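You operate a simulated robot arm through the tools that you are given. There is no shell and no other tool.

Carry out the task below with a simulated robot arm. There is one attempt and no reset: what you move stays moved.

## Task
Mix the vial with the blue band in the yellow rack at high speed until its tablet is gone.
Fine: stand it back in its well, turn the mixer off and rest the blue bung from the black block on it; leave the other vials. Set down upright: what you pick out.

The check looks at the end state, three seconds after you hand in, the way a careful person would. Anything else that was tipped, shoved, dropped, spilled or broken makes it a failure.

## Robot
A 5-joint arm with a two-finger parallel gripper, fixed in place. Base frame: the origin is at the foot of the arm, x ahead of it, y to its left, z up; the work surface is at about z = 0. Readings come in mm, degrees, newtons and seconds.
With the tool pointing down near the work surface it reaches from about 260 to 600 mm from the base axis. Its first joint turns from -66.0 to 66.0 degrees. The tool tilts only in the upright plane through the base axis and itself; it spins freely about its own axis. Payload 1.57 kg.
The tool frame sits at the grasp point between the pads (the TCP): z along the fingers, y along the line on which they close. The tips reach 30 mm beyond it. The gripper opens to 80 mm. The fingers are 17 mm wide and 12 mm thick; the gripper's body (40 by 82 mm) begins 80 mm behind the TCP.
Orientation is that of the tool frame in the base frame, as a unit quaternion [x, y, z, w]. With the fingers straight down and closing along the base's y, the tool's x points along the base's -x, its y along +y and its z along -z.

## Interface
- The arm moves only by the tool move_arm. Its argument "commands" is a list of rows, each a list of 7 numbers: the shift along the base's x, y, z in mm, then the turn, a rotation vector about the base's x, y, z in degrees, then the finger opening in mm, from 0 to 80. In form: [[dx, dy, dz, ax, ay, az, hand], ...]. A call has 1 to 20 rows; each row is the pose to reach, as a shift and turn from the pose commanded when the call began. Rows are played at 5 a second. More than 50 mm and 8.6 degrees between two rows, or a gripper value outside its range, and nothing of the call is played. Where a pose cannot be reached the arm comes as near as it can. A force on the tool above 40 N (or 10 N above the force at the start of the call, whichever is more), or a blocked arm, ends the call early, and 0.2 s more pass. The fingers move at their own pace (about 153 mm/s each) and stop on an object; they squeeze with about 30 N. The grip force told is the motor's: it shows also when the fingers shut on nothing. Time passes only in rows, and 0.2 s behind the last, so rows that repeat a pose let the fingers close. It gives the time, the measured TCP pose, the force on the tool (base axes), the opening and the grip force at its end, in the units of the frame above (readings bear some noise), with the torque about the TCP (base axes, N m) and any sound that the robot's microphone picked up.
- Cameras (640 x 400 px; columns grow to the right, rows downward): "scene" is fixed at [39.1, 392.4, 538.3]; the picture's right is [-0.75, -0.67, 0.00], its down [-0.29, 0.33, -0.90] and it looks along [0.60, -0.67, -0.44] (base axes); focal length 326 px, centre (320, 200). "wrist" rides on the gripper at [72, -7, -122] in the tool frame; the picture's right is [0.09, 1.00, 0.00], its down [-0.84, 0.08, -0.54] and it looks along [-0.54, 0.05, 0.84] (tool axes); focal length 238 px, centre (320, 200). There is no depth. A picture from a camera that has moved, and an enlarged one, comes with that camera's place and axes in the base frame and with its lens.
- camera(camera): a new picture of that camera. It takes no simulated time.
- inspect(camera, box): a new picture of the part [left, top, right, bottom] of that camera's present view, enlarged. It takes no simulated time.
- job_done(): hands the job in; it is judged then, once.

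Nothing tells you positions but the pictures and the camera data. Unless the task says otherwise, let go and move clear before handing in.

The tools are called after "Request:" as a command line: name --pt "numbers of a row" for each row, then --argument value for the rest, lists and objects as JSON in quotes. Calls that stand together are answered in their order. move_arm: Moves the arm, as the interface text tells. Its arguments: {"type":"object","properties":{"commands":{"type":"array","items":{"type":"array","items":{"type":"number"}}}},"required":["commands"]} The other tools are called the same way: camera (camera) takes a picture; inspect (camera, box) takes an enlarged picture of a part of a camera's view; job_done () hands the job in.

At the start:

```text
time_s: 0.0
eef_pos: [409.7, -31.4, 355.3]
ee_rot: [0.0, 1.0, 0.0, 0.0]
contact_force: [0.6, 1.0, 0.2]
ft_torque: [-0.03, 0.02, 0.0]
grip_width: 80.0
grip_force: 0.0
```

scene: 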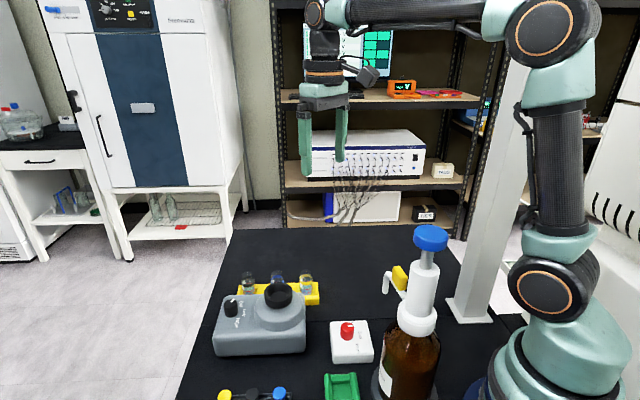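
wrist: 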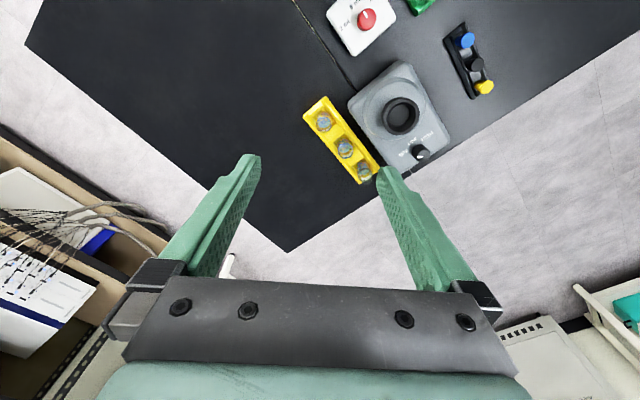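

I see a yellow rack with three vials, a grey vortex mixer, a white box with a red knob, a black block with coloured bungs and a bottle with a dispenser. I'll look closer before moving.

Request:
inspect --camera "scene" --box '[200, 250, 340, 340]'

Request:
inspect --camera "scene" --box '[200, 310, 400, 400]'

Request:
inspect --camera "wrist" --box '[290, 80, 460, 190]'

Request:
inspect --camera "wrist" --box '[310, 0, 510, 120]'

```text
4.44 times, centred on (270, 295) of scene
camera zoom: at [39.1, 392.4, 538.3], right [-0.75, -0.67, 0.0], down [-0.29, 0.33, -0.9], along [0.6, -0.67, -0.44], focal length 1450 px, centre (542, -222)
```

zoom: 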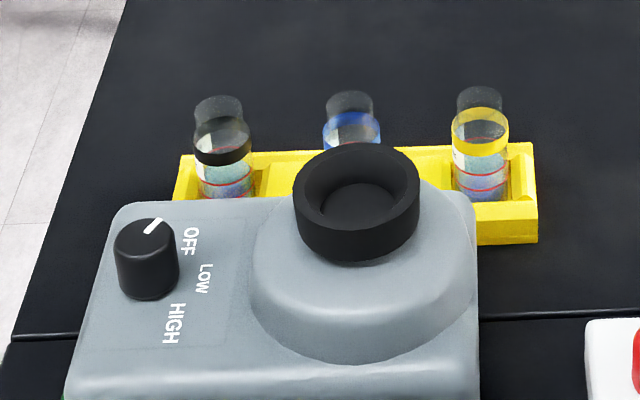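

```text
3.20 times, centred on (300, 355) of scene
camera zoom: at [39.1, 392.4, 538.3], right [-0.75, -0.67, 0.0], down [-0.29, 0.33, -0.9], along [0.6, -0.67, -0.44], focal length 1044 px, centre (384, -296)
```

zoom: 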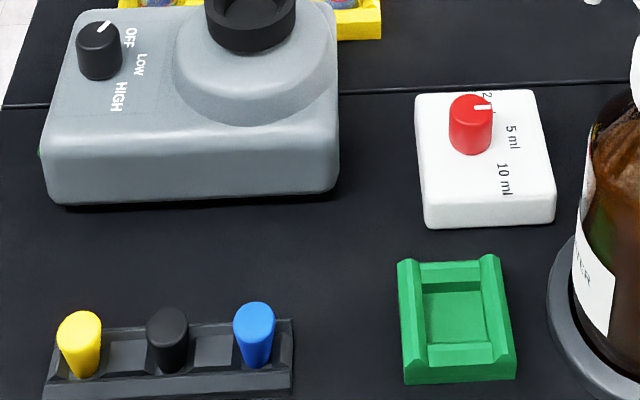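

```text
3.64 times, centred on (375, 135) of wrist
camera zoom: at [337.3, -38.6, 478.5], right [-0.09, 1.0, 0.0], down [0.84, 0.08, 0.54], along [0.54, 0.05, -0.84], focal length 867 px, centre (120, 436)
```

zoom: 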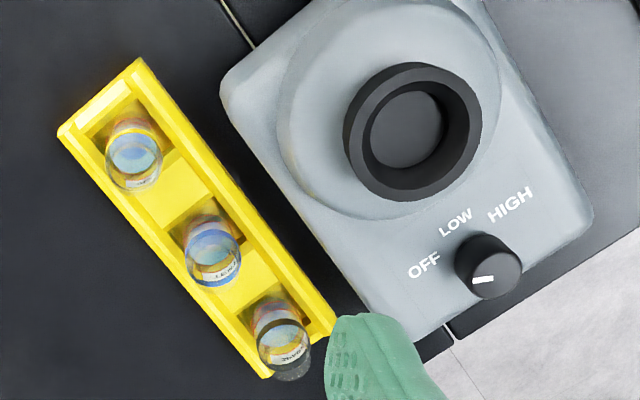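

```text
3.20 times, centred on (410, 60) of wrist
camera zoom: at [337.3, -38.6, 478.5], right [-0.09, 1.0, 0.0], down [0.84, 0.08, 0.54], along [0.54, 0.05, -0.84], focal length 763 px, centre (32, 648)
```

zoom: 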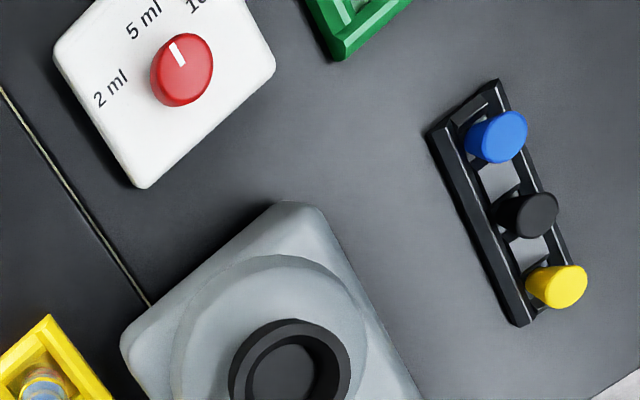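

The blue-banded vial is the middle one of the yellow rack, which runs at about 45° in the base frame near (485, 22). The mixer is beside it, near (415, 95). I'll turn the tool 45° so it closes across the rack and get a closer view.

Request:
move_arm --pt "5 2 -19 0 0 7.5 80" --pt "10 4 -38 0 0 15 80" --pt "15 6 -57 0 0 22.5 80" --pt "20 8 -76 0 0 30 80" --pt "25 9 -95 0 0 37.5 80" --pt "30 10 -115 0 0 45 80" --pt "30 10 -115 0 0 45 80"

Request:
camera --camera "wrist"

Request:
camera --camera "scene"

```text
time_s: 1.6
eef_pos: [439.4, -23.1, 240.1]
ee_rot: [-0.384, 0.924, 0.0, -0.001]
contact_force: [-0.1, -0.2, 0.4]
ft_torque: [0.0, -0.02, -0.01]
grip_width: 80.3
grip_force: 0.0
```

```text
taken
camera wrist: at [392.5, -78.0, 363.0], right [-0.77, 0.64, 0.0], down [0.54, 0.65, 0.54], along [0.35, 0.42, -0.84], focal length 238 px, centre (320, 200)
```

wrist: 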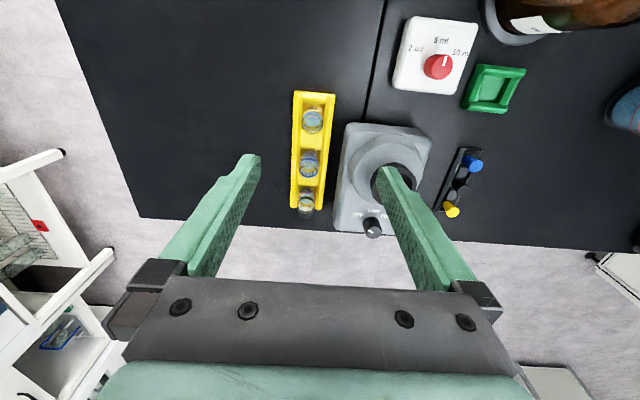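

```text
taken
```

scene: 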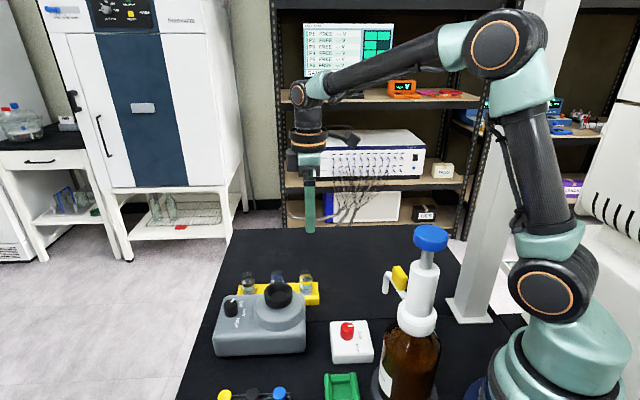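

The rack row is now nearly vertical in the wrist view, so the yaw is about right. I'll zoom in for measurements.

Request:
inspect --camera "wrist" --box '[260, 80, 380, 220]'

Request:
inspect --camera "wrist" --box '[330, 110, 500, 240]'

Request:
inspect --camera "scene" --box '[230, 260, 330, 320]'

```text
2.86 times, centred on (320, 150) of wrist
camera zoom: at [392.5, -78.0, 363.0], right [-0.77, 0.64, 0.0], down [0.54, 0.65, 0.54], along [0.35, 0.42, -0.84], focal length 681 px, centre (320, 343)
```

zoom: 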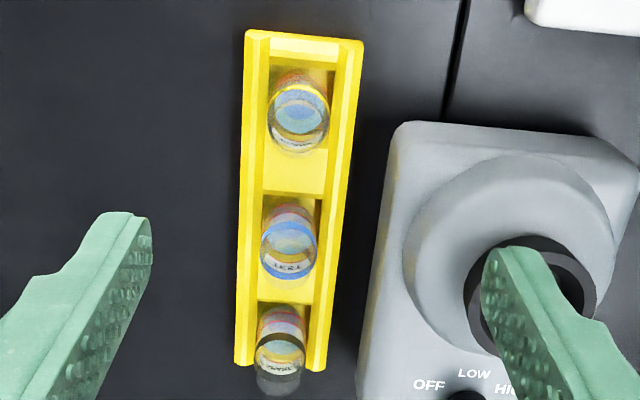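

```text
3.08 times, centred on (415, 175) of wrist
camera zoom: at [392.5, -78.0, 363.0], right [-0.77, 0.64, 0.0], down [0.54, 0.65, 0.54], along [0.35, 0.42, -0.84], focal length 733 px, centre (28, 277)
```

zoom: 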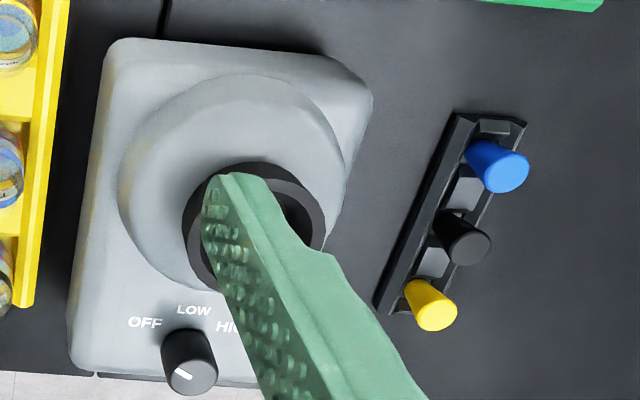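

```text
6.40 times, centred on (280, 290) of scene
camera zoom: at [39.1, 392.4, 538.3], right [-0.75, -0.67, 0.0], down [-0.29, 0.33, -0.9], along [0.6, -0.67, -0.44], focal length 2088 px, centre (576, -376)
```

zoom: 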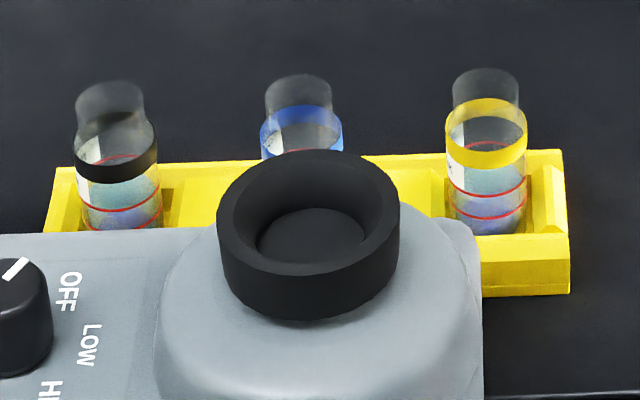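

I'll zoom further on the vials and the bungs to locate the vial necks.

Request:
inspect --camera "wrist" --box '[290, 140, 335, 220]'

Request:
inspect --camera "wrist" --box '[430, 140, 490, 220]'

Request:
inspect --camera "scene" --box '[265, 262, 290, 292]'

Request:
inspect --camera "scene" --box '[210, 370, 300, 400]'

```text
5.00 times, centred on (312, 180) of wrist
camera zoom: at [392.5, -78.0, 363.0], right [-0.77, 0.64, 0.0], down [0.54, 0.65, 0.54], along [0.35, 0.42, -0.84], focal length 1192 px, centre (358, 300)
```

zoom: 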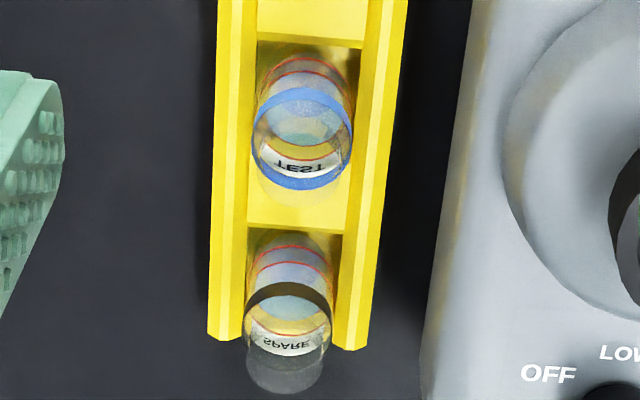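

```text
5.00 times, centred on (460, 180) of wrist
camera zoom: at [392.5, -78.0, 363.0], right [-0.77, 0.64, 0.0], down [0.54, 0.65, 0.54], along [0.35, 0.42, -0.84], focal length 1192 px, centre (-380, 300)
```

zoom: 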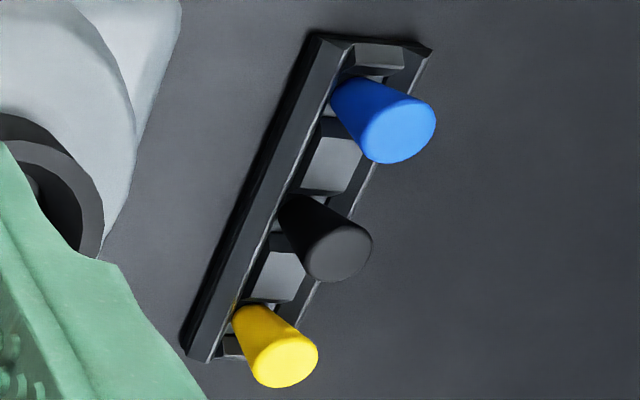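

```text
13.33 times, centred on (278, 277) of scene
camera zoom: at [39.1, 392.4, 538.3], right [-0.75, -0.67, 0.0], down [-0.29, 0.33, -0.9], along [0.6, -0.67, -0.44], focal length 4349 px, centre (887, -827)
```

zoom: 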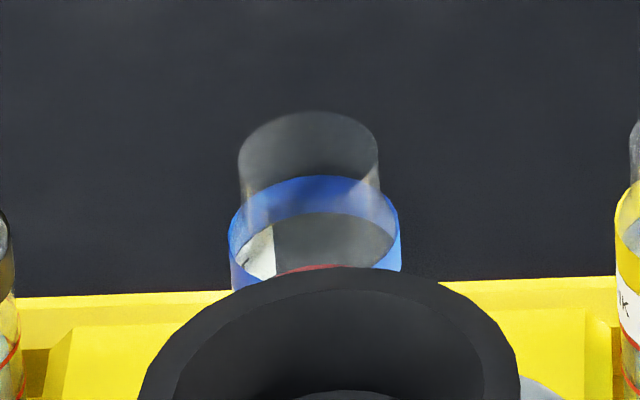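

```text
7.11 times, centred on (255, 385) of scene
camera zoom: at [39.1, 392.4, 538.3], right [-0.75, -0.67, 0.0], down [-0.29, 0.33, -0.9], along [0.6, -0.67, -0.44], focal length 2320 px, centre (782, -1116)
```

zoom: 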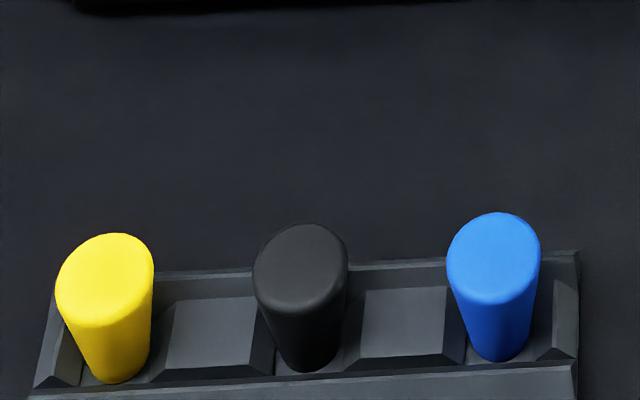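

I take the blue vial's shoulder to be near (496, 24, 60), with a body about 27 mm across and the rack row at about 45°. I'll hover above it at z = 190 and check the alignment.

Request:
move_arm --pt "19 15 -16 0 0 0 80" --pt "38 30 -33 0 0 0 80" --pt "56 45 -50 0 0 0 80" --pt "56 45 -50 0 0 0 80"

Request:
camera --camera "wrist"

Request:
inspect --camera "wrist" --box '[260, 40, 420, 160]'

```text
time_s: 2.6
eef_pos: [494.0, 22.3, 191.5]
ee_rot: [-0.384, 0.923, 0.0, 0.0]
contact_force: [0.2, 0.0, -0.3]
ft_torque: [-0.04, 0.0, 0.0]
grip_width: 80.1
grip_force: 0.1
```

```text
taken
camera wrist: at [447.7, -32.4, 313.9], right [-0.77, 0.64, 0.0], down [0.54, 0.65, 0.54], along [0.35, 0.42, -0.84], focal length 238 px, centre (320, 200)
```

wrist: 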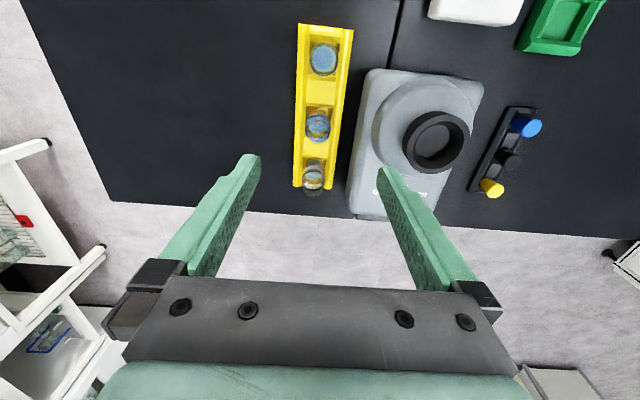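

```text
3.33 times, centred on (340, 100) of wrist
camera zoom: at [447.7, -32.4, 313.9], right [-0.77, 0.64, 0.0], down [0.54, 0.65, 0.54], along [0.35, 0.42, -0.84], focal length 794 px, centre (253, 533)
```

zoom: 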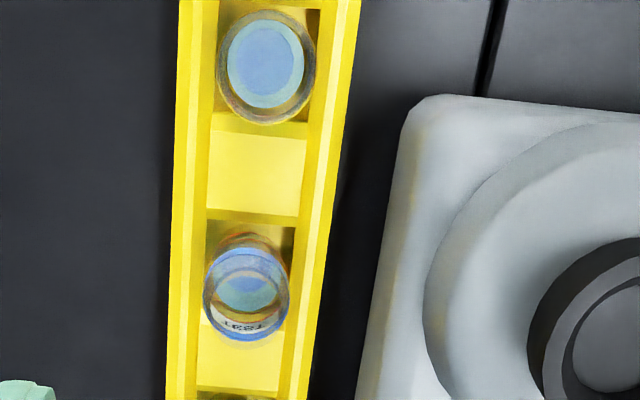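

View C confirms the blue vial at about (498, 25) with its shoulder at z ≈ 58. Next I need the cup, knob and bungs, so I'll zoom on them here and then look from another pose.

Request:
inspect --camera "wrist" --box '[390, 90, 490, 190]'

Request:
inspect --camera "wrist" --box '[460, 90, 560, 210]'

Request:
inspect --camera "scene" --box '[205, 275, 315, 365]'

Request:
move_arm --pt "-20 25 10 0 0 0 80" --pt "-40 50 10 0 0 0 80" --pt "-60 75 10 0 0 0 80" --pt "-60 75 10 0 0 0 80"

Request:
camera --camera "wrist"

```text
4.00 times, centred on (440, 140) of wrist
camera zoom: at [447.7, -32.4, 313.9], right [-0.77, 0.64, 0.0], down [0.54, 0.65, 0.54], along [0.35, 0.42, -0.84], focal length 953 px, centre (-160, 440)
```

zoom: 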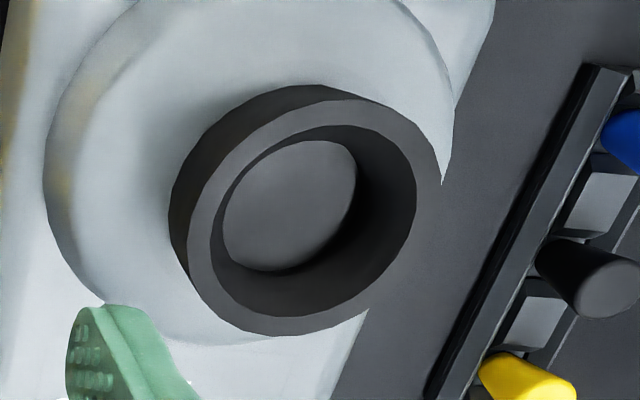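

```text
3.33 times, centred on (510, 150) of wrist
camera zoom: at [447.7, -32.4, 313.9], right [-0.77, 0.64, 0.0], down [0.54, 0.65, 0.54], along [0.35, 0.42, -0.84], focal length 794 px, centre (-313, 367)
```

zoom: 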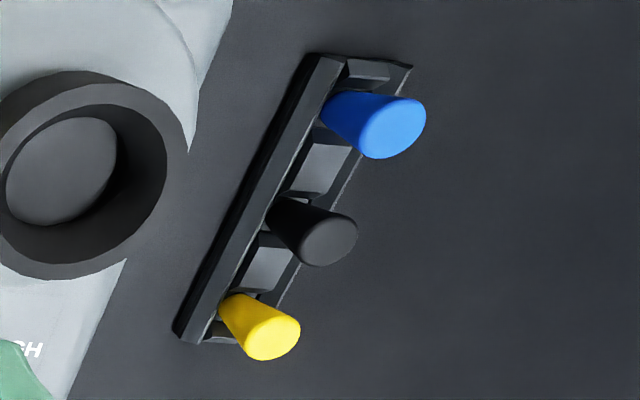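

```text
4.44 times, centred on (260, 320) of scene
camera zoom: at [39.1, 392.4, 538.3], right [-0.75, -0.67, 0.0], down [-0.29, 0.33, -0.9], along [0.6, -0.67, -0.44], focal length 1450 px, centre (587, -333)
```

zoom: 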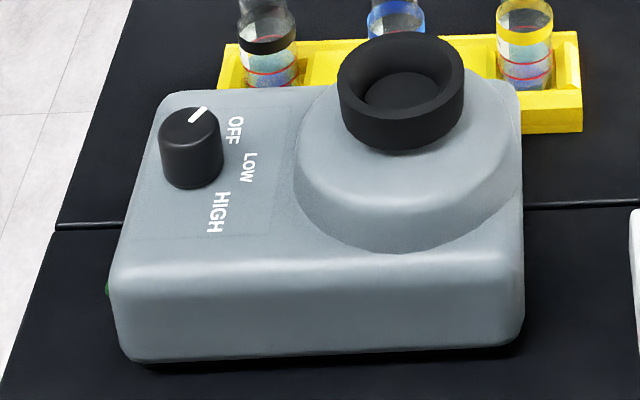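

```text
time_s: 3.6
eef_pos: [432.7, 98.2, 199.4]
ee_rot: [-0.382, 0.924, -0.001, 0.0]
contact_force: [0.6, -0.4, -0.3]
ft_torque: [0.01, 0.0, 0.0]
grip_width: 80.1
grip_force: 0.1
```

```text
taken
camera wrist: at [387.1, 42.5, 323.4], right [-0.77, 0.64, 0.0], down [0.54, 0.65, 0.54], along [0.35, 0.42, -0.84], focal length 238 px, centre (320, 200)
```

wrist: 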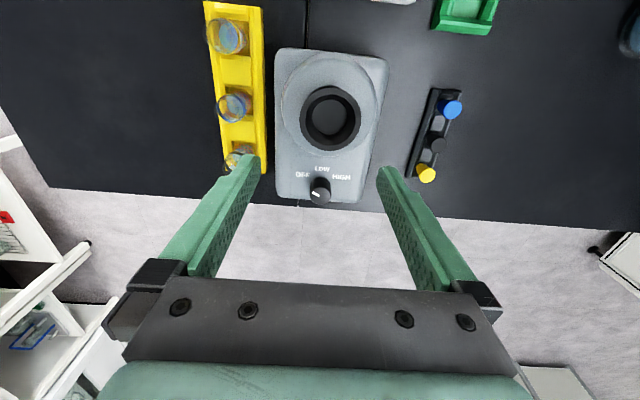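

Request:
inspect --camera "wrist" --box '[260, 40, 400, 210]'

Request:
inspect --camera "wrist" --box '[290, 140, 360, 210]'

Request:
inspect --camera "wrist" --box '[400, 70, 480, 190]'

```text
2.35 times, centred on (330, 125) of wrist
camera zoom: at [387.1, 42.5, 323.4], right [-0.77, 0.64, 0.0], down [0.54, 0.65, 0.54], along [0.35, 0.42, -0.84], focal length 561 px, centre (296, 376)
```

zoom: 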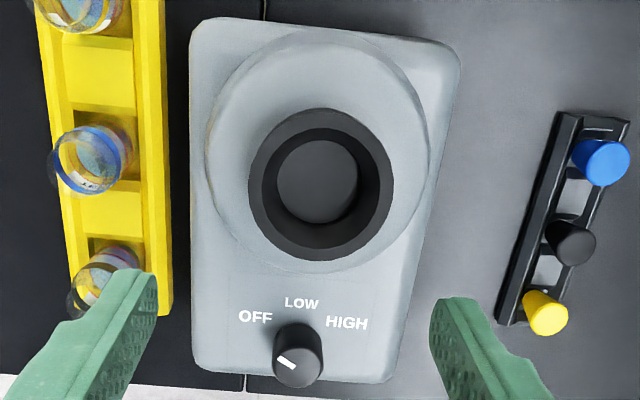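

```text
5.71 times, centred on (325, 175) of wrist
camera zoom: at [387.1, 42.5, 323.4], right [-0.77, 0.64, 0.0], down [0.54, 0.65, 0.54], along [0.35, 0.42, -0.84], focal length 1362 px, centre (291, 343)
```

zoom: 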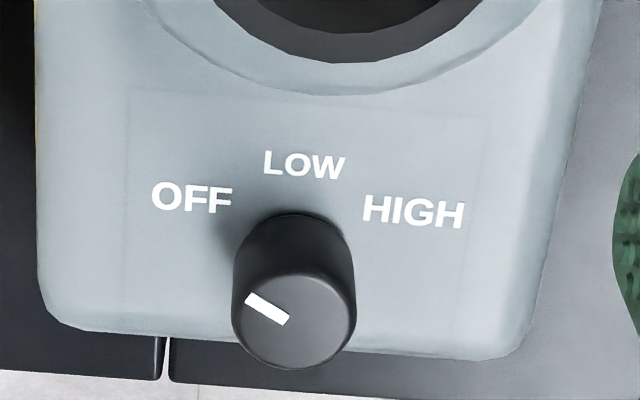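

```text
3.33 times, centred on (440, 130) of wrist
camera zoom: at [387.1, 42.5, 323.4], right [-0.77, 0.64, 0.0], down [0.54, 0.65, 0.54], along [0.35, 0.42, -0.84], focal length 794 px, centre (-80, 433)
```

zoom: 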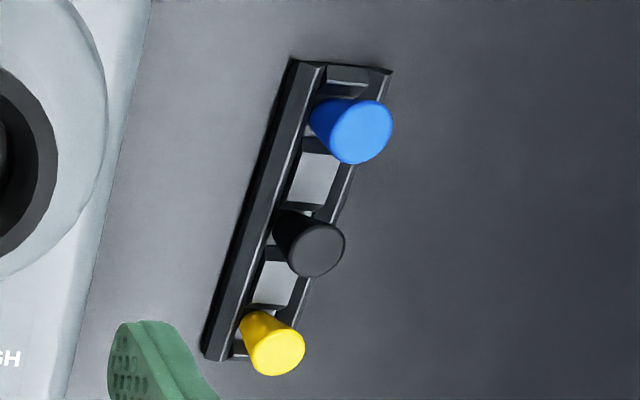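

The cup centre is about (414.5, 90) with its rim at z ≈ 110 and its floor at z ≈ 100. The knob is near (481, 155.5) with its top at z ≈ 84, and it needs about -112° to go from OFF to HIGH. I'll hover above the knob with a narrower opening and check.

Request:
move_arm --pt "16 19 -10 0 0 0 60" --pt "32 38 -25 0 0 0 54" --pt "48 57 -40 0 0 0 54" --pt "48 57 -55 0 0 0 54" --pt "48 57 -55 0 0 0 54"

Request:
camera --camera "wrist"

Request:
inspect --camera "scene" --box '[200, 230, 320, 350]'

```text
time_s: 4.8
eef_pos: [484.3, 154.2, 144.1]
ee_rot: [-0.382, 0.924, 0.0, -0.001]
contact_force: [-0.8, 0.4, 0.4]
ft_torque: [0.02, -0.01, -0.01]
grip_width: 54.1
grip_force: 0.1
```

```text
taken
camera wrist: at [437.6, 98.5, 267.6], right [-0.77, 0.64, 0.0], down [0.54, 0.65, 0.54], along [0.35, 0.42, -0.84], focal length 238 px, centre (320, 200)
```

wrist: 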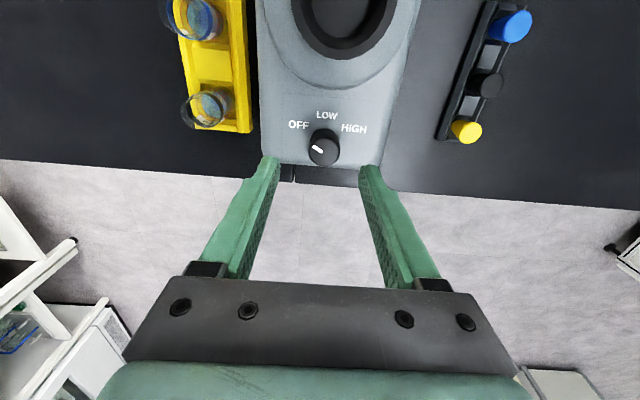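

```text
3.33 times, centred on (260, 290) of scene
camera zoom: at [39.1, 392.4, 538.3], right [-0.75, -0.67, 0.0], down [-0.29, 0.33, -0.9], along [0.6, -0.67, -0.44], focal length 1087 px, centre (520, -100)
```

zoom: 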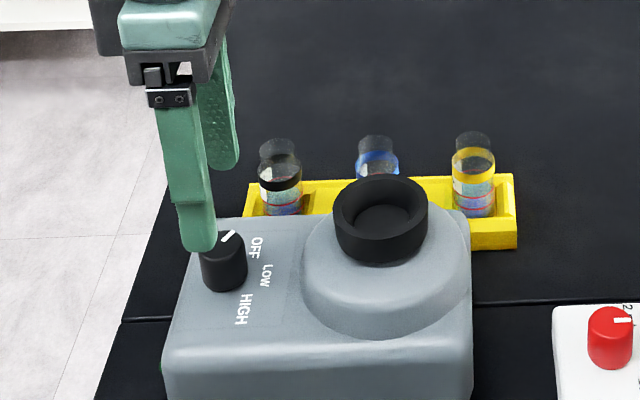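

Request:
inspect --camera "wrist" --box '[280, 100, 370, 180]'

```text
5.00 times, centred on (325, 140) of wrist
camera zoom: at [437.6, 98.5, 267.6], right [-0.77, 0.64, 0.0], down [0.54, 0.65, 0.54], along [0.35, 0.42, -0.84], focal length 1192 px, centre (295, 500)
```

zoom: 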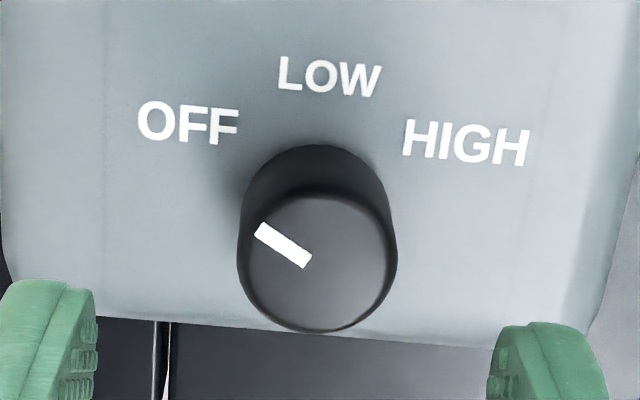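

The refined knob position is (480.5, 155.8), with its top at z ≈ 86 and a diameter of about 25.5 mm. I'll descend to TCP z = 104 and grip it.

Request:
move_arm --pt "-3 1.3 -14 0 0 0 54" --pt "-3 1.3 -28 0 0 0 54" --pt "-3 1.3 -41 0 0 0 54" --pt "-3 1.3 -41 0 0 0 54"

Request:
camera --camera "wrist"

Request:
inspect --camera "scene" --box '[200, 250, 320, 350]'

```text
time_s: 5.8
eef_pos: [481.1, 156.0, 103.6]
ee_rot: [-0.382, 0.924, -0.001, -0.001]
contact_force: [-0.6, 0.2, 0.2]
ft_torque: [0.05, 0.03, 0.01]
grip_width: 54.0
grip_force: 0.0
```

```text
taken
camera wrist: at [434.7, 100.4, 227.1], right [-0.77, 0.64, 0.0], down [0.54, 0.65, 0.54], along [0.35, 0.42, -0.84], focal length 238 px, centre (320, 200)
```

wrist: 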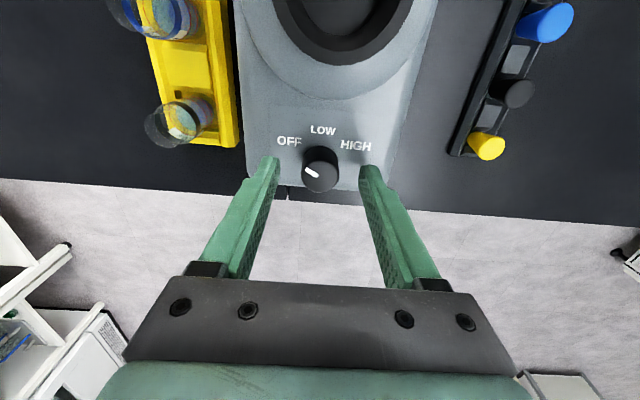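

```text
4.00 times, centred on (260, 300) of scene
camera zoom: at [39.1, 392.4, 538.3], right [-0.75, -0.67, 0.0], down [-0.29, 0.33, -0.9], along [0.6, -0.67, -0.44], focal length 1305 px, centre (560, -200)
```

zoom: 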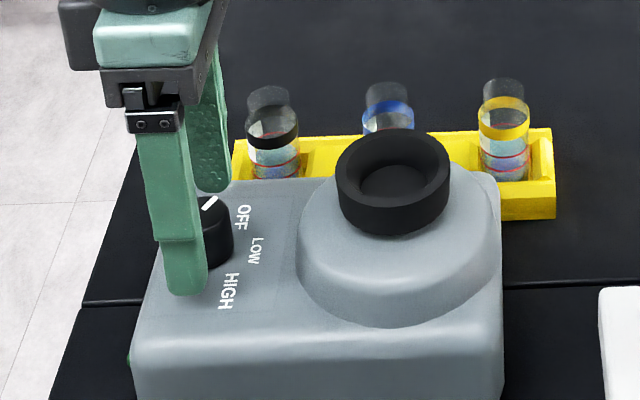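

The fingers straddle the knob and it lines up with the tool axis. I'll close and start turning.

Request:
move_arm --pt "0 0 0 0 0 0 40" --pt "0 0 0 0 0 0 20" --pt "0 0 0 0 0 0 20" --pt "0 0 0 0 0 0 20" --pt "0 0 0 0 0 -8 20" --pt "0 0 0 0 0 -16 20" --pt "0 0 0 0 0 -24 20"

Request:
camera --camera "wrist"

Request:
inspect --camera "scene" --box '[200, 250, 320, 350]'

```text
time_s: 7.4
eef_pos: [480.5, 155.7, 103.7]
ee_rot: [-0.182, 0.983, -0.001, 0.001]
contact_force: [7.5, -1.7, -3.9]
ft_torque: [-0.4, 0.63, 0.02]
grip_width: 25.3
grip_force: 36.3
```

```text
taken
camera wrist: at [415.9, 123.9, 227.1], right [-0.44, 0.9, 0.0], down [0.75, 0.37, 0.54], along [0.49, 0.24, -0.84], focal length 238 px, centre (320, 200)
```

wrist: 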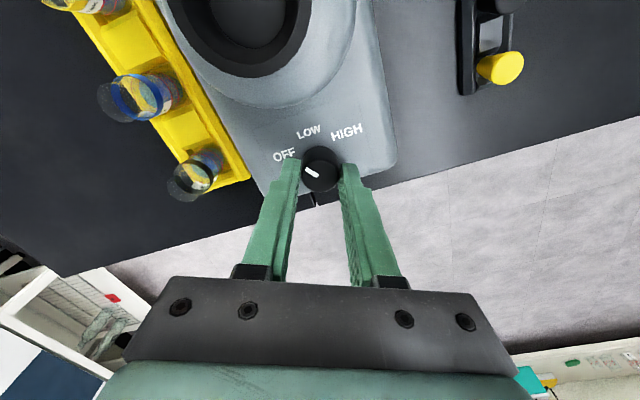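

```text
4.00 times, centred on (260, 300) of scene
camera zoom: at [39.1, 392.4, 538.3], right [-0.75, -0.67, 0.0], down [-0.29, 0.33, -0.9], along [0.6, -0.67, -0.44], focal length 1305 px, centre (560, -200)
```

zoom: 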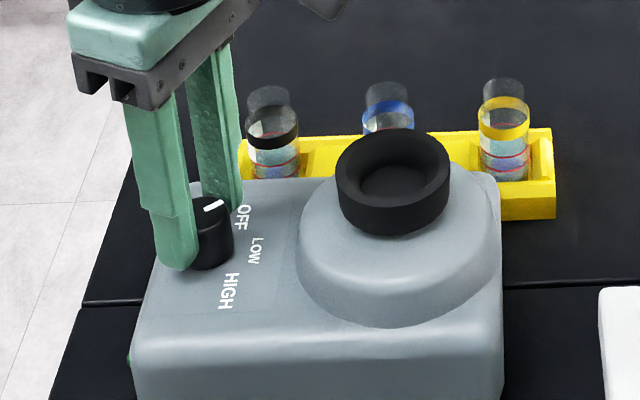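

The knob turns with the gripper. I'll keep turning to about -112° in total.

Request:
move_arm --pt "0 0 0 0 0 -8 20" --pt "0 0 0 0 0 -16 20" --pt "0 0 0 0 0 -24 20" --pt "0 0 0 0 0 -32 20" --pt "0 0 0 0 0 -40 20" --pt "0 0 0 0 0 -48 20" --pt "0 0 0 0 0 -56 20" --pt "0 0 0 0 0 -64 20" --pt "0 0 0 0 0 -72 20" --pt "0 0 0 0 0 -80 20" --pt "0 0 0 0 0 -88 20"

Request:
camera --camera "wrist"

Request:
inspect --camera "scene" --box '[200, 250, 320, 350]'

```text
time_s: 9.8
eef_pos: [480.1, 156.2, 104.8]
ee_rot: [0.553, 0.833, 0.0, 0.001]
contact_force: [16.4, -18.6, -10.3]
ft_torque: [-0.53, -0.61, -0.03]
grip_width: 25.4
grip_force: 36.5
```

```text
taken
camera wrist: at [446.3, 219.3, 227.3], right [0.88, 0.47, 0.0], down [0.39, -0.74, 0.54], along [0.26, -0.48, -0.84], focal length 238 px, centre (320, 200)
```

wrist: 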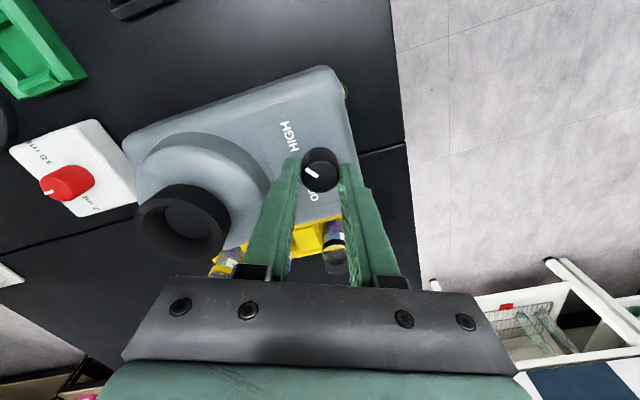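

```text
4.00 times, centred on (260, 300) of scene
camera zoom: at [39.2, 392.4, 538.3], right [-0.75, -0.67, 0.0], down [-0.29, 0.33, -0.9], along [0.6, -0.67, -0.44], focal length 1305 px, centre (560, -200)
```

zoom: 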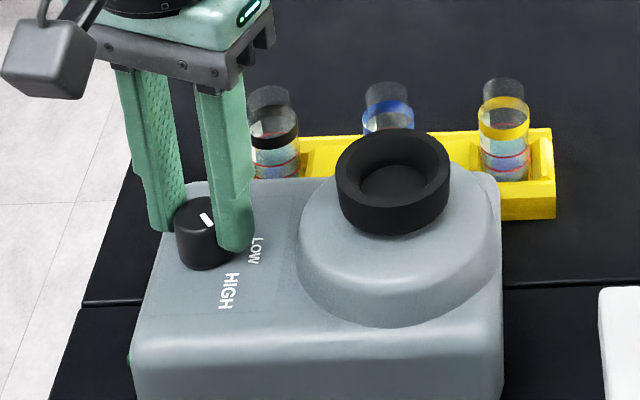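

Request:
inspect --camera "wrist" --box '[260, 100, 370, 210]'

Request:
inspect --camera "scene" --box '[230, 280, 290, 335]'

```text
3.64 times, centred on (315, 155) of wrist
camera zoom: at [446.3, 219.3, 227.3], right [0.88, 0.47, 0.0], down [0.39, -0.74, 0.54], along [0.26, -0.48, -0.84], focal length 867 px, centre (338, 364)
```

zoom: 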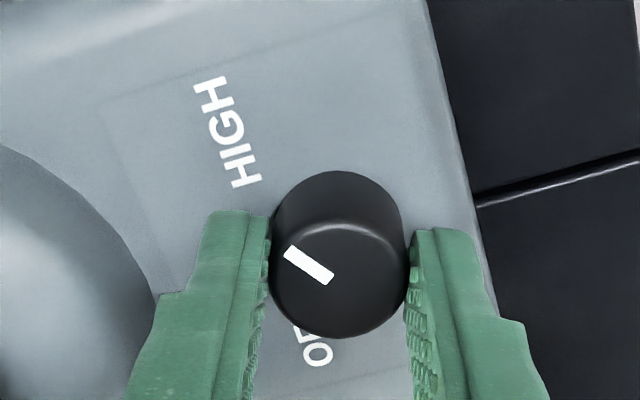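

```text
7.27 times, centred on (260, 308) of scene
camera zoom: at [39.2, 392.4, 538.3], right [-0.75, -0.67, 0.0], down [-0.29, 0.33, -0.9], along [0.6, -0.67, -0.44], focal length 2372 px, centre (756, -582)
```

zoom: 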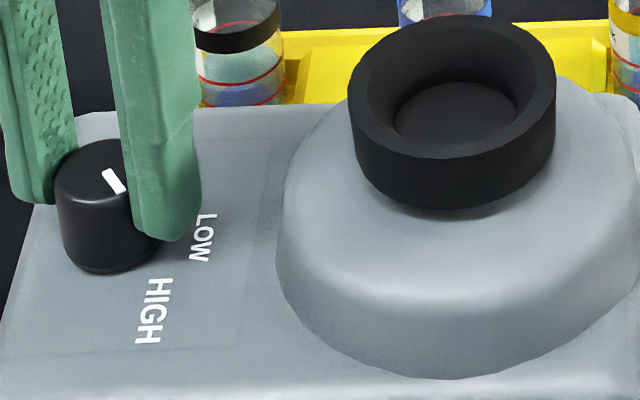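

The pointer is within about 4° of the HIGH label. I'll turn a little more, ease the sideways force, and release.

Request:
move_arm --pt "0.4 -0.5 0 0 0 -2 20" --pt "0.8 -1.0 0 0 0 -4 20" --pt "0.8 -1.0 0 0 0 -4 20"

Request:
inspect --camera "wrist" --box '[260, 100, 370, 210]'

```text
time_s: 10.6
eef_pos: [480.8, 155.9, 104.0]
ee_rot: [0.581, 0.814, 0.0, -0.001]
contact_force: [5.1, -7.5, -2.8]
ft_torque: [-0.21, -0.19, -0.03]
grip_width: 25.3
grip_force: 36.5
```

```text
3.64 times, centred on (315, 155) of wrist
camera zoom: at [450.9, 221.5, 227.4], right [0.91, 0.41, 0.0], down [0.35, -0.77, 0.54], along [0.22, -0.49, -0.84], focal length 867 px, centre (338, 364)
```

zoom: 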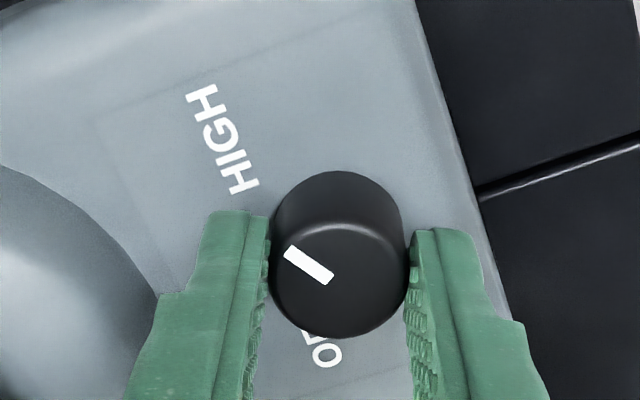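

The pointer lines up with HIGH. I'll release and rise straight up.

Request:
move_arm --pt "0 0 0 0 0 0 40" --pt "0 0 0 0 0 0 54" --pt "0 0 0 0 0 0 54" --pt "0 0 30 0 0 0 54" --pt "0 0 60 0 0 0 54" --pt "0 0 90 0 0 0 54"

Request:
camera --camera "wrist"

Request:
inspect --camera "scene" --box '[200, 250, 320, 350]'

```text
time_s: 12.0
eef_pos: [480.9, 155.3, 194.8]
ee_rot: [0.58, 0.815, 0.001, 0.0]
contact_force: [-0.2, -0.2, 0.5]
ft_torque: [0.02, 0.01, 0.03]
grip_width: 54.1
grip_force: 0.0
```

```text
taken
camera wrist: at [449.8, 220.7, 317.5], right [0.91, 0.41, 0.0], down [0.35, -0.77, 0.54], along [0.22, -0.49, -0.84], focal length 238 px, centre (320, 200)
```

wrist: 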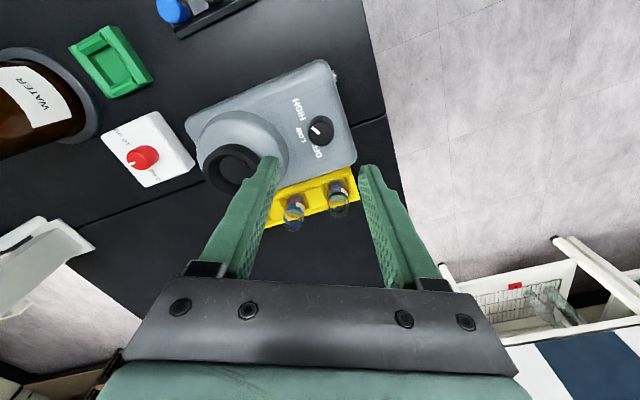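

```text
4.00 times, centred on (260, 300) of scene
camera zoom: at [39.1, 392.4, 538.3], right [-0.75, -0.67, 0.0], down [-0.29, 0.33, -0.9], along [0.6, -0.67, -0.44], focal length 1305 px, centre (560, -200)
```

zoom: 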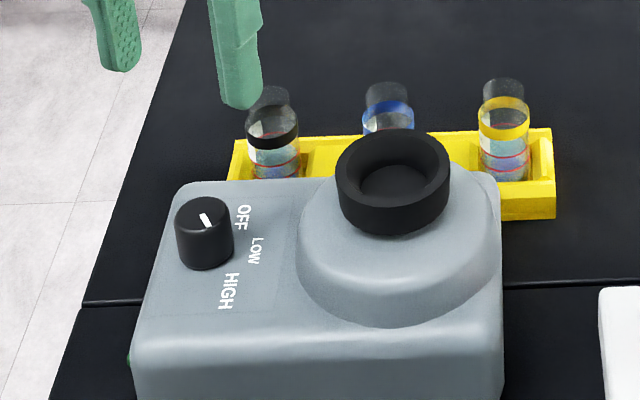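

Request:
inspect --camera "wrist" --box '[275, 80, 365, 170]'

Request:
inspect --camera "scene" --box '[235, 290, 275, 330]'

```text
4.44 times, centred on (320, 125) of wrist
camera zoom: at [449.8, 220.7, 317.5], right [0.91, 0.41, 0.0], down [0.35, -0.77, 0.54], along [0.22, -0.49, -0.84], focal length 1059 px, centre (320, 533)
```

zoom: 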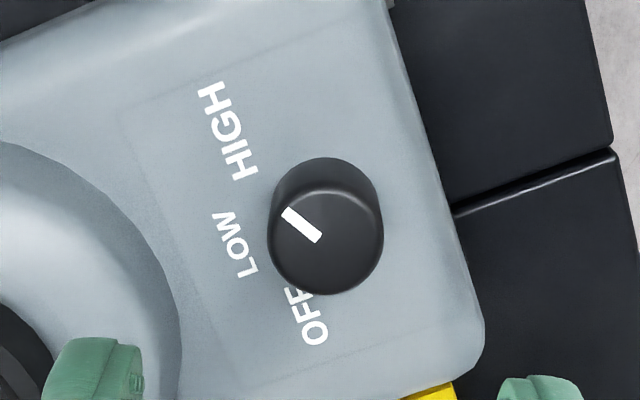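

```text
10.00 times, centred on (255, 310) of scene
camera zoom: at [39.1, 392.4, 538.3], right [-0.75, -0.67, 0.0], down [-0.29, 0.33, -0.9], along [0.6, -0.67, -0.44], focal length 3262 px, centre (970, -900)
```

zoom: 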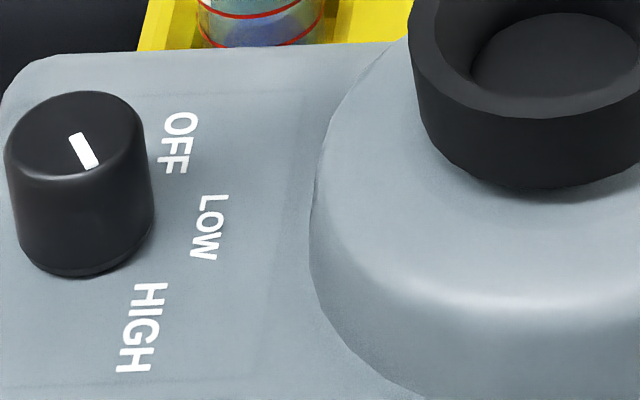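

The knob sits at HIGH in both views. Next I'll swing back to yaw 45° and hover over the blue vial with a 44 mm opening.

Request:
move_arm --pt "1.2 -8.7 0 0 0 7.75 44" --pt "2.4 -17.4 0 0 0 15.5 44" --pt "3.6 -26.1 0 0 0 23.25 44" --pt "4.8 -34.8 0 0 0 31 44" --pt "6 -43.5 0 0 0 38.75 44" --pt "7.2 -52.2 0 0 0 46.5 44" --pt "8.4 -60.9 0 0 0 54.25 44" --pt "9.6 -69.6 0 0 0 62 44" --pt "10.8 -78.3 0 0 0 69.75 44" --pt "12 -87 0 0 0 77.5 44" --pt "13.2 -95.7 0 0 0 85.25 44" --pt "14.4 -104.4 0 0 0 93 44" --pt "15.6 -113.1 0 0 0 100.75 44" --pt "16.8 -121.8 0 0 0 108.5 44" --pt "18 -131 0 0 0 116 44" --pt "18 -131 -25 0 0 116 44" --pt "18 -131 -50 0 0 116 44" --pt "18 -131 -50 0 0 116 44"

Request:
camera --camera "wrist"

Request:
inspect --camera "wrist" --box '[260, 80, 380, 190]'

```text
time_s: 15.8
eef_pos: [500.1, 22.4, 145.5]
ee_rot: [-0.384, 0.923, -0.001, -0.001]
contact_force: [-0.6, 0.3, 0.4]
ft_torque: [0.0, 0.02, 0.0]
grip_width: 44.1
grip_force: 0.1
```

```text
taken
camera wrist: at [452.8, -32.2, 268.3], right [-0.77, 0.64, 0.0], down [0.54, 0.65, 0.54], along [0.35, 0.42, -0.84], focal length 238 px, centre (320, 200)
```

wrist: 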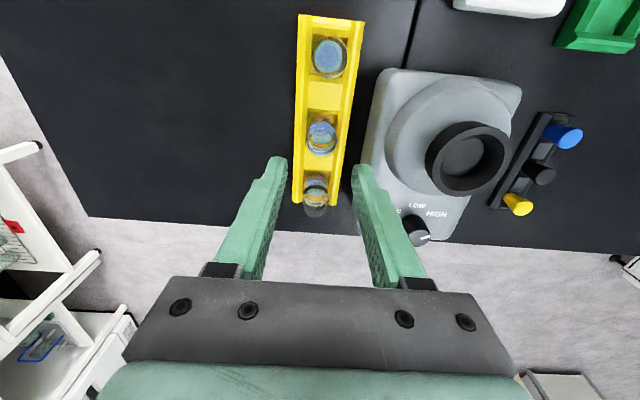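

```text
3.64 times, centred on (320, 135) of wrist
camera zoom: at [452.8, -32.2, 268.3], right [-0.77, 0.64, 0.0], down [0.54, 0.65, 0.54], along [0.35, 0.42, -0.84], focal length 867 px, centre (320, 436)
```

zoom: 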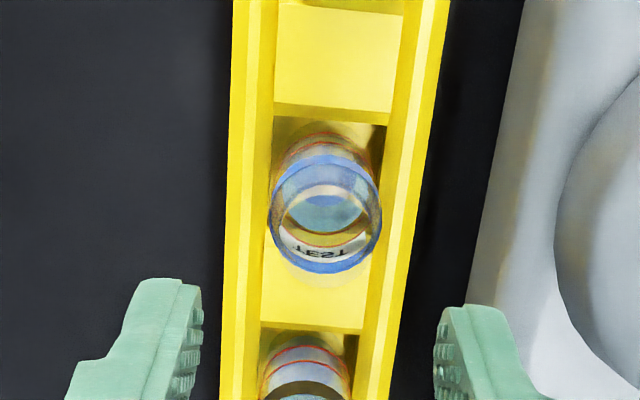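

The blue vial lies under the tool axis to within 1 mm. I'll descend so the tips come to about z = 42 around its body, then check before closing.

Request:
move_arm --pt "-0.5 0.4 -20 0 0 0 44" --pt "-0.5 0.4 -40 0 0 0 44" --pt "-0.5 0.4 -58 0 0 0 44" --pt "-0.5 0.4 -72 0 0 0 44" --pt "-0.5 0.4 -72 0 0 0 44" --pt "-0.5 0.4 -72 0 0 0 44"

Request:
camera --camera "wrist"

Request:
inspect --camera "wrist" --box '[250, 110, 390, 220]'

Request:
inspect --camera "scene" --box '[220, 220, 340, 320]'

```text
time_s: 17.2
eef_pos: [497.4, 24.0, 72.2]
ee_rot: [-0.383, 0.924, 0.001, 0.001]
contact_force: [0.2, 0.3, 0.1]
ft_torque: [0.02, 0.03, -0.01]
grip_width: 44.2
grip_force: 0.0
```

```text
taken
camera wrist: at [451.9, -31.6, 194.9], right [-0.77, 0.64, 0.0], down [0.54, 0.65, 0.54], along [0.35, 0.42, -0.84], focal length 238 px, centre (320, 200)
```

wrist: 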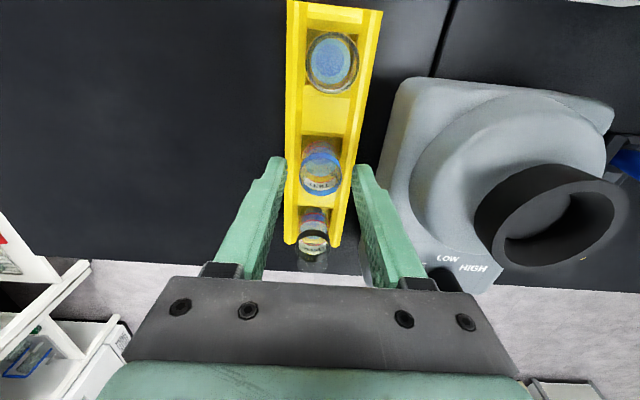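

```text
3.64 times, centred on (320, 165) of wrist
camera zoom: at [451.9, -31.6, 194.9], right [-0.77, 0.64, 0.0], down [0.54, 0.65, 0.54], along [0.35, 0.42, -0.84], focal length 867 px, centre (320, 327)
```

zoom: 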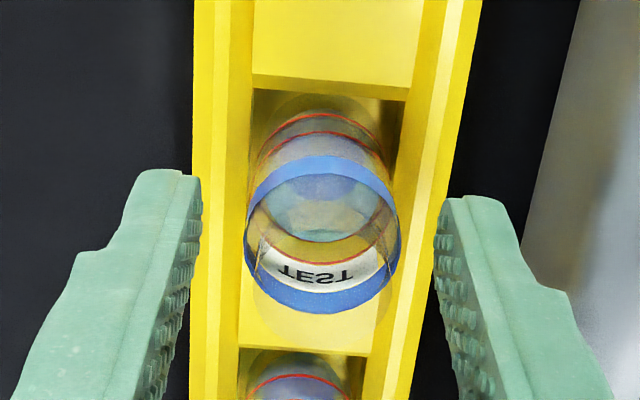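

```text
4.00 times, centred on (280, 270) of scene
camera zoom: at [39.1, 392.4, 538.3], right [-0.75, -0.67, 0.0], down [-0.29, 0.33, -0.9], along [0.6, -0.67, -0.44], focal length 1305 px, centre (480, -80)
```

zoom: 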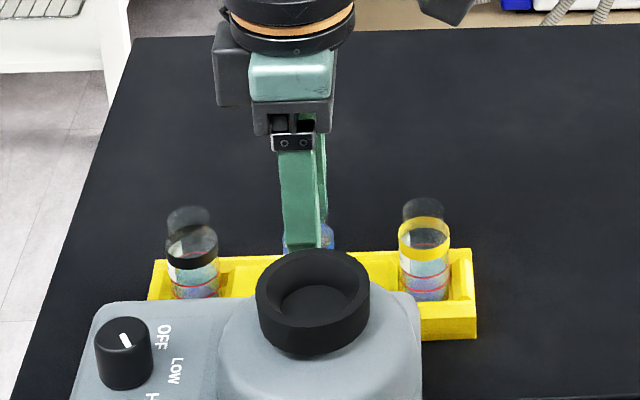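

The fingers straddle the vial cleanly. I'll close on it, then lift a little and check.

Request:
move_arm --pt "-0.6 -0.8 0 0 0 0 36" --pt "-0.6 -0.8 0 0 0 0 30" --pt "-0.6 -0.8 0 0 0 0 22" --pt "-0.6 -0.8 0 0 0 0 22" --pt "-0.6 -0.8 0 0 0 0 22"

Request:
inspect --camera "wrist" --box '[250, 110, 390, 220]'

```text
time_s: 18.4
eef_pos: [497.0, 25.0, 71.1]
ee_rot: [-0.383, 0.924, 0.0, -0.001]
contact_force: [-0.7, 0.1, 0.3]
ft_torque: [0.02, 0.02, -0.01]
grip_width: 26.2
grip_force: 29.7
```

```text
3.64 times, centred on (320, 165) of wrist
camera zoom: at [451.3, -31.9, 195.1], right [-0.77, 0.64, 0.0], down [0.54, 0.65, 0.54], along [0.35, 0.42, -0.84], focal length 867 px, centre (320, 327)
```

zoom: 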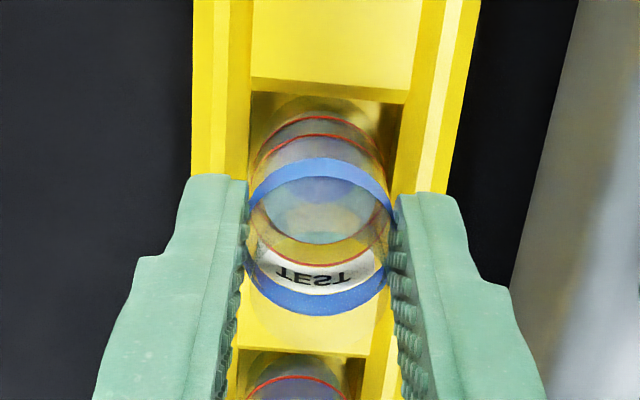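

The grip is firm, at 26.2 mm with about 30 N. I'll lift straight up 115 mm in small steps.

Request:
move_arm --pt "0 0 8 0 0 0 22" --pt "0 0 20 0 0 0 22" --pt "0 0 36 0 0 0 22" --pt "0 0 54 0 0 0 22" --pt "0 0 72 0 0 0 22" --pt "0 0 90 0 0 0 22" --pt "0 0 105 0 0 0 22" --pt "0 0 115 0 0 0 22" --pt "0 0 115 0 0 0 22"

Request:
camera --camera "wrist"

Request:
inspect --camera "scene" --box '[240, 210, 340, 320]'

```text
time_s: 20.4
eef_pos: [498.2, 24.3, 185.9]
ee_rot: [-0.382, 0.924, 0.0, 0.0]
contact_force: [-0.4, 0.1, 0.2]
ft_torque: [0.0, 0.0, -0.02]
grip_width: 26.3
grip_force: 30.1
```

```text
taken
camera wrist: at [451.0, -31.3, 309.8], right [-0.77, 0.64, 0.0], down [0.54, 0.65, 0.54], along [0.35, 0.42, -0.84], focal length 238 px, centre (320, 200)
```

wrist: 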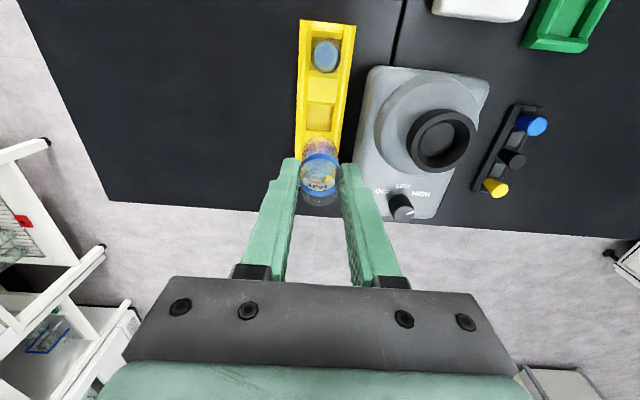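

```text
3.64 times, centred on (290, 265) of scene
camera zoom: at [39.1, 392.4, 538.3], right [-0.75, -0.67, 0.0], down [-0.29, 0.33, -0.9], along [0.6, -0.67, -0.44], focal length 1186 px, centre (429, -36)
```

zoom: 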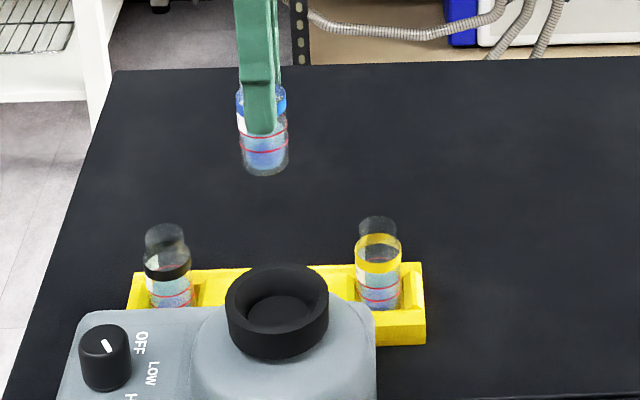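

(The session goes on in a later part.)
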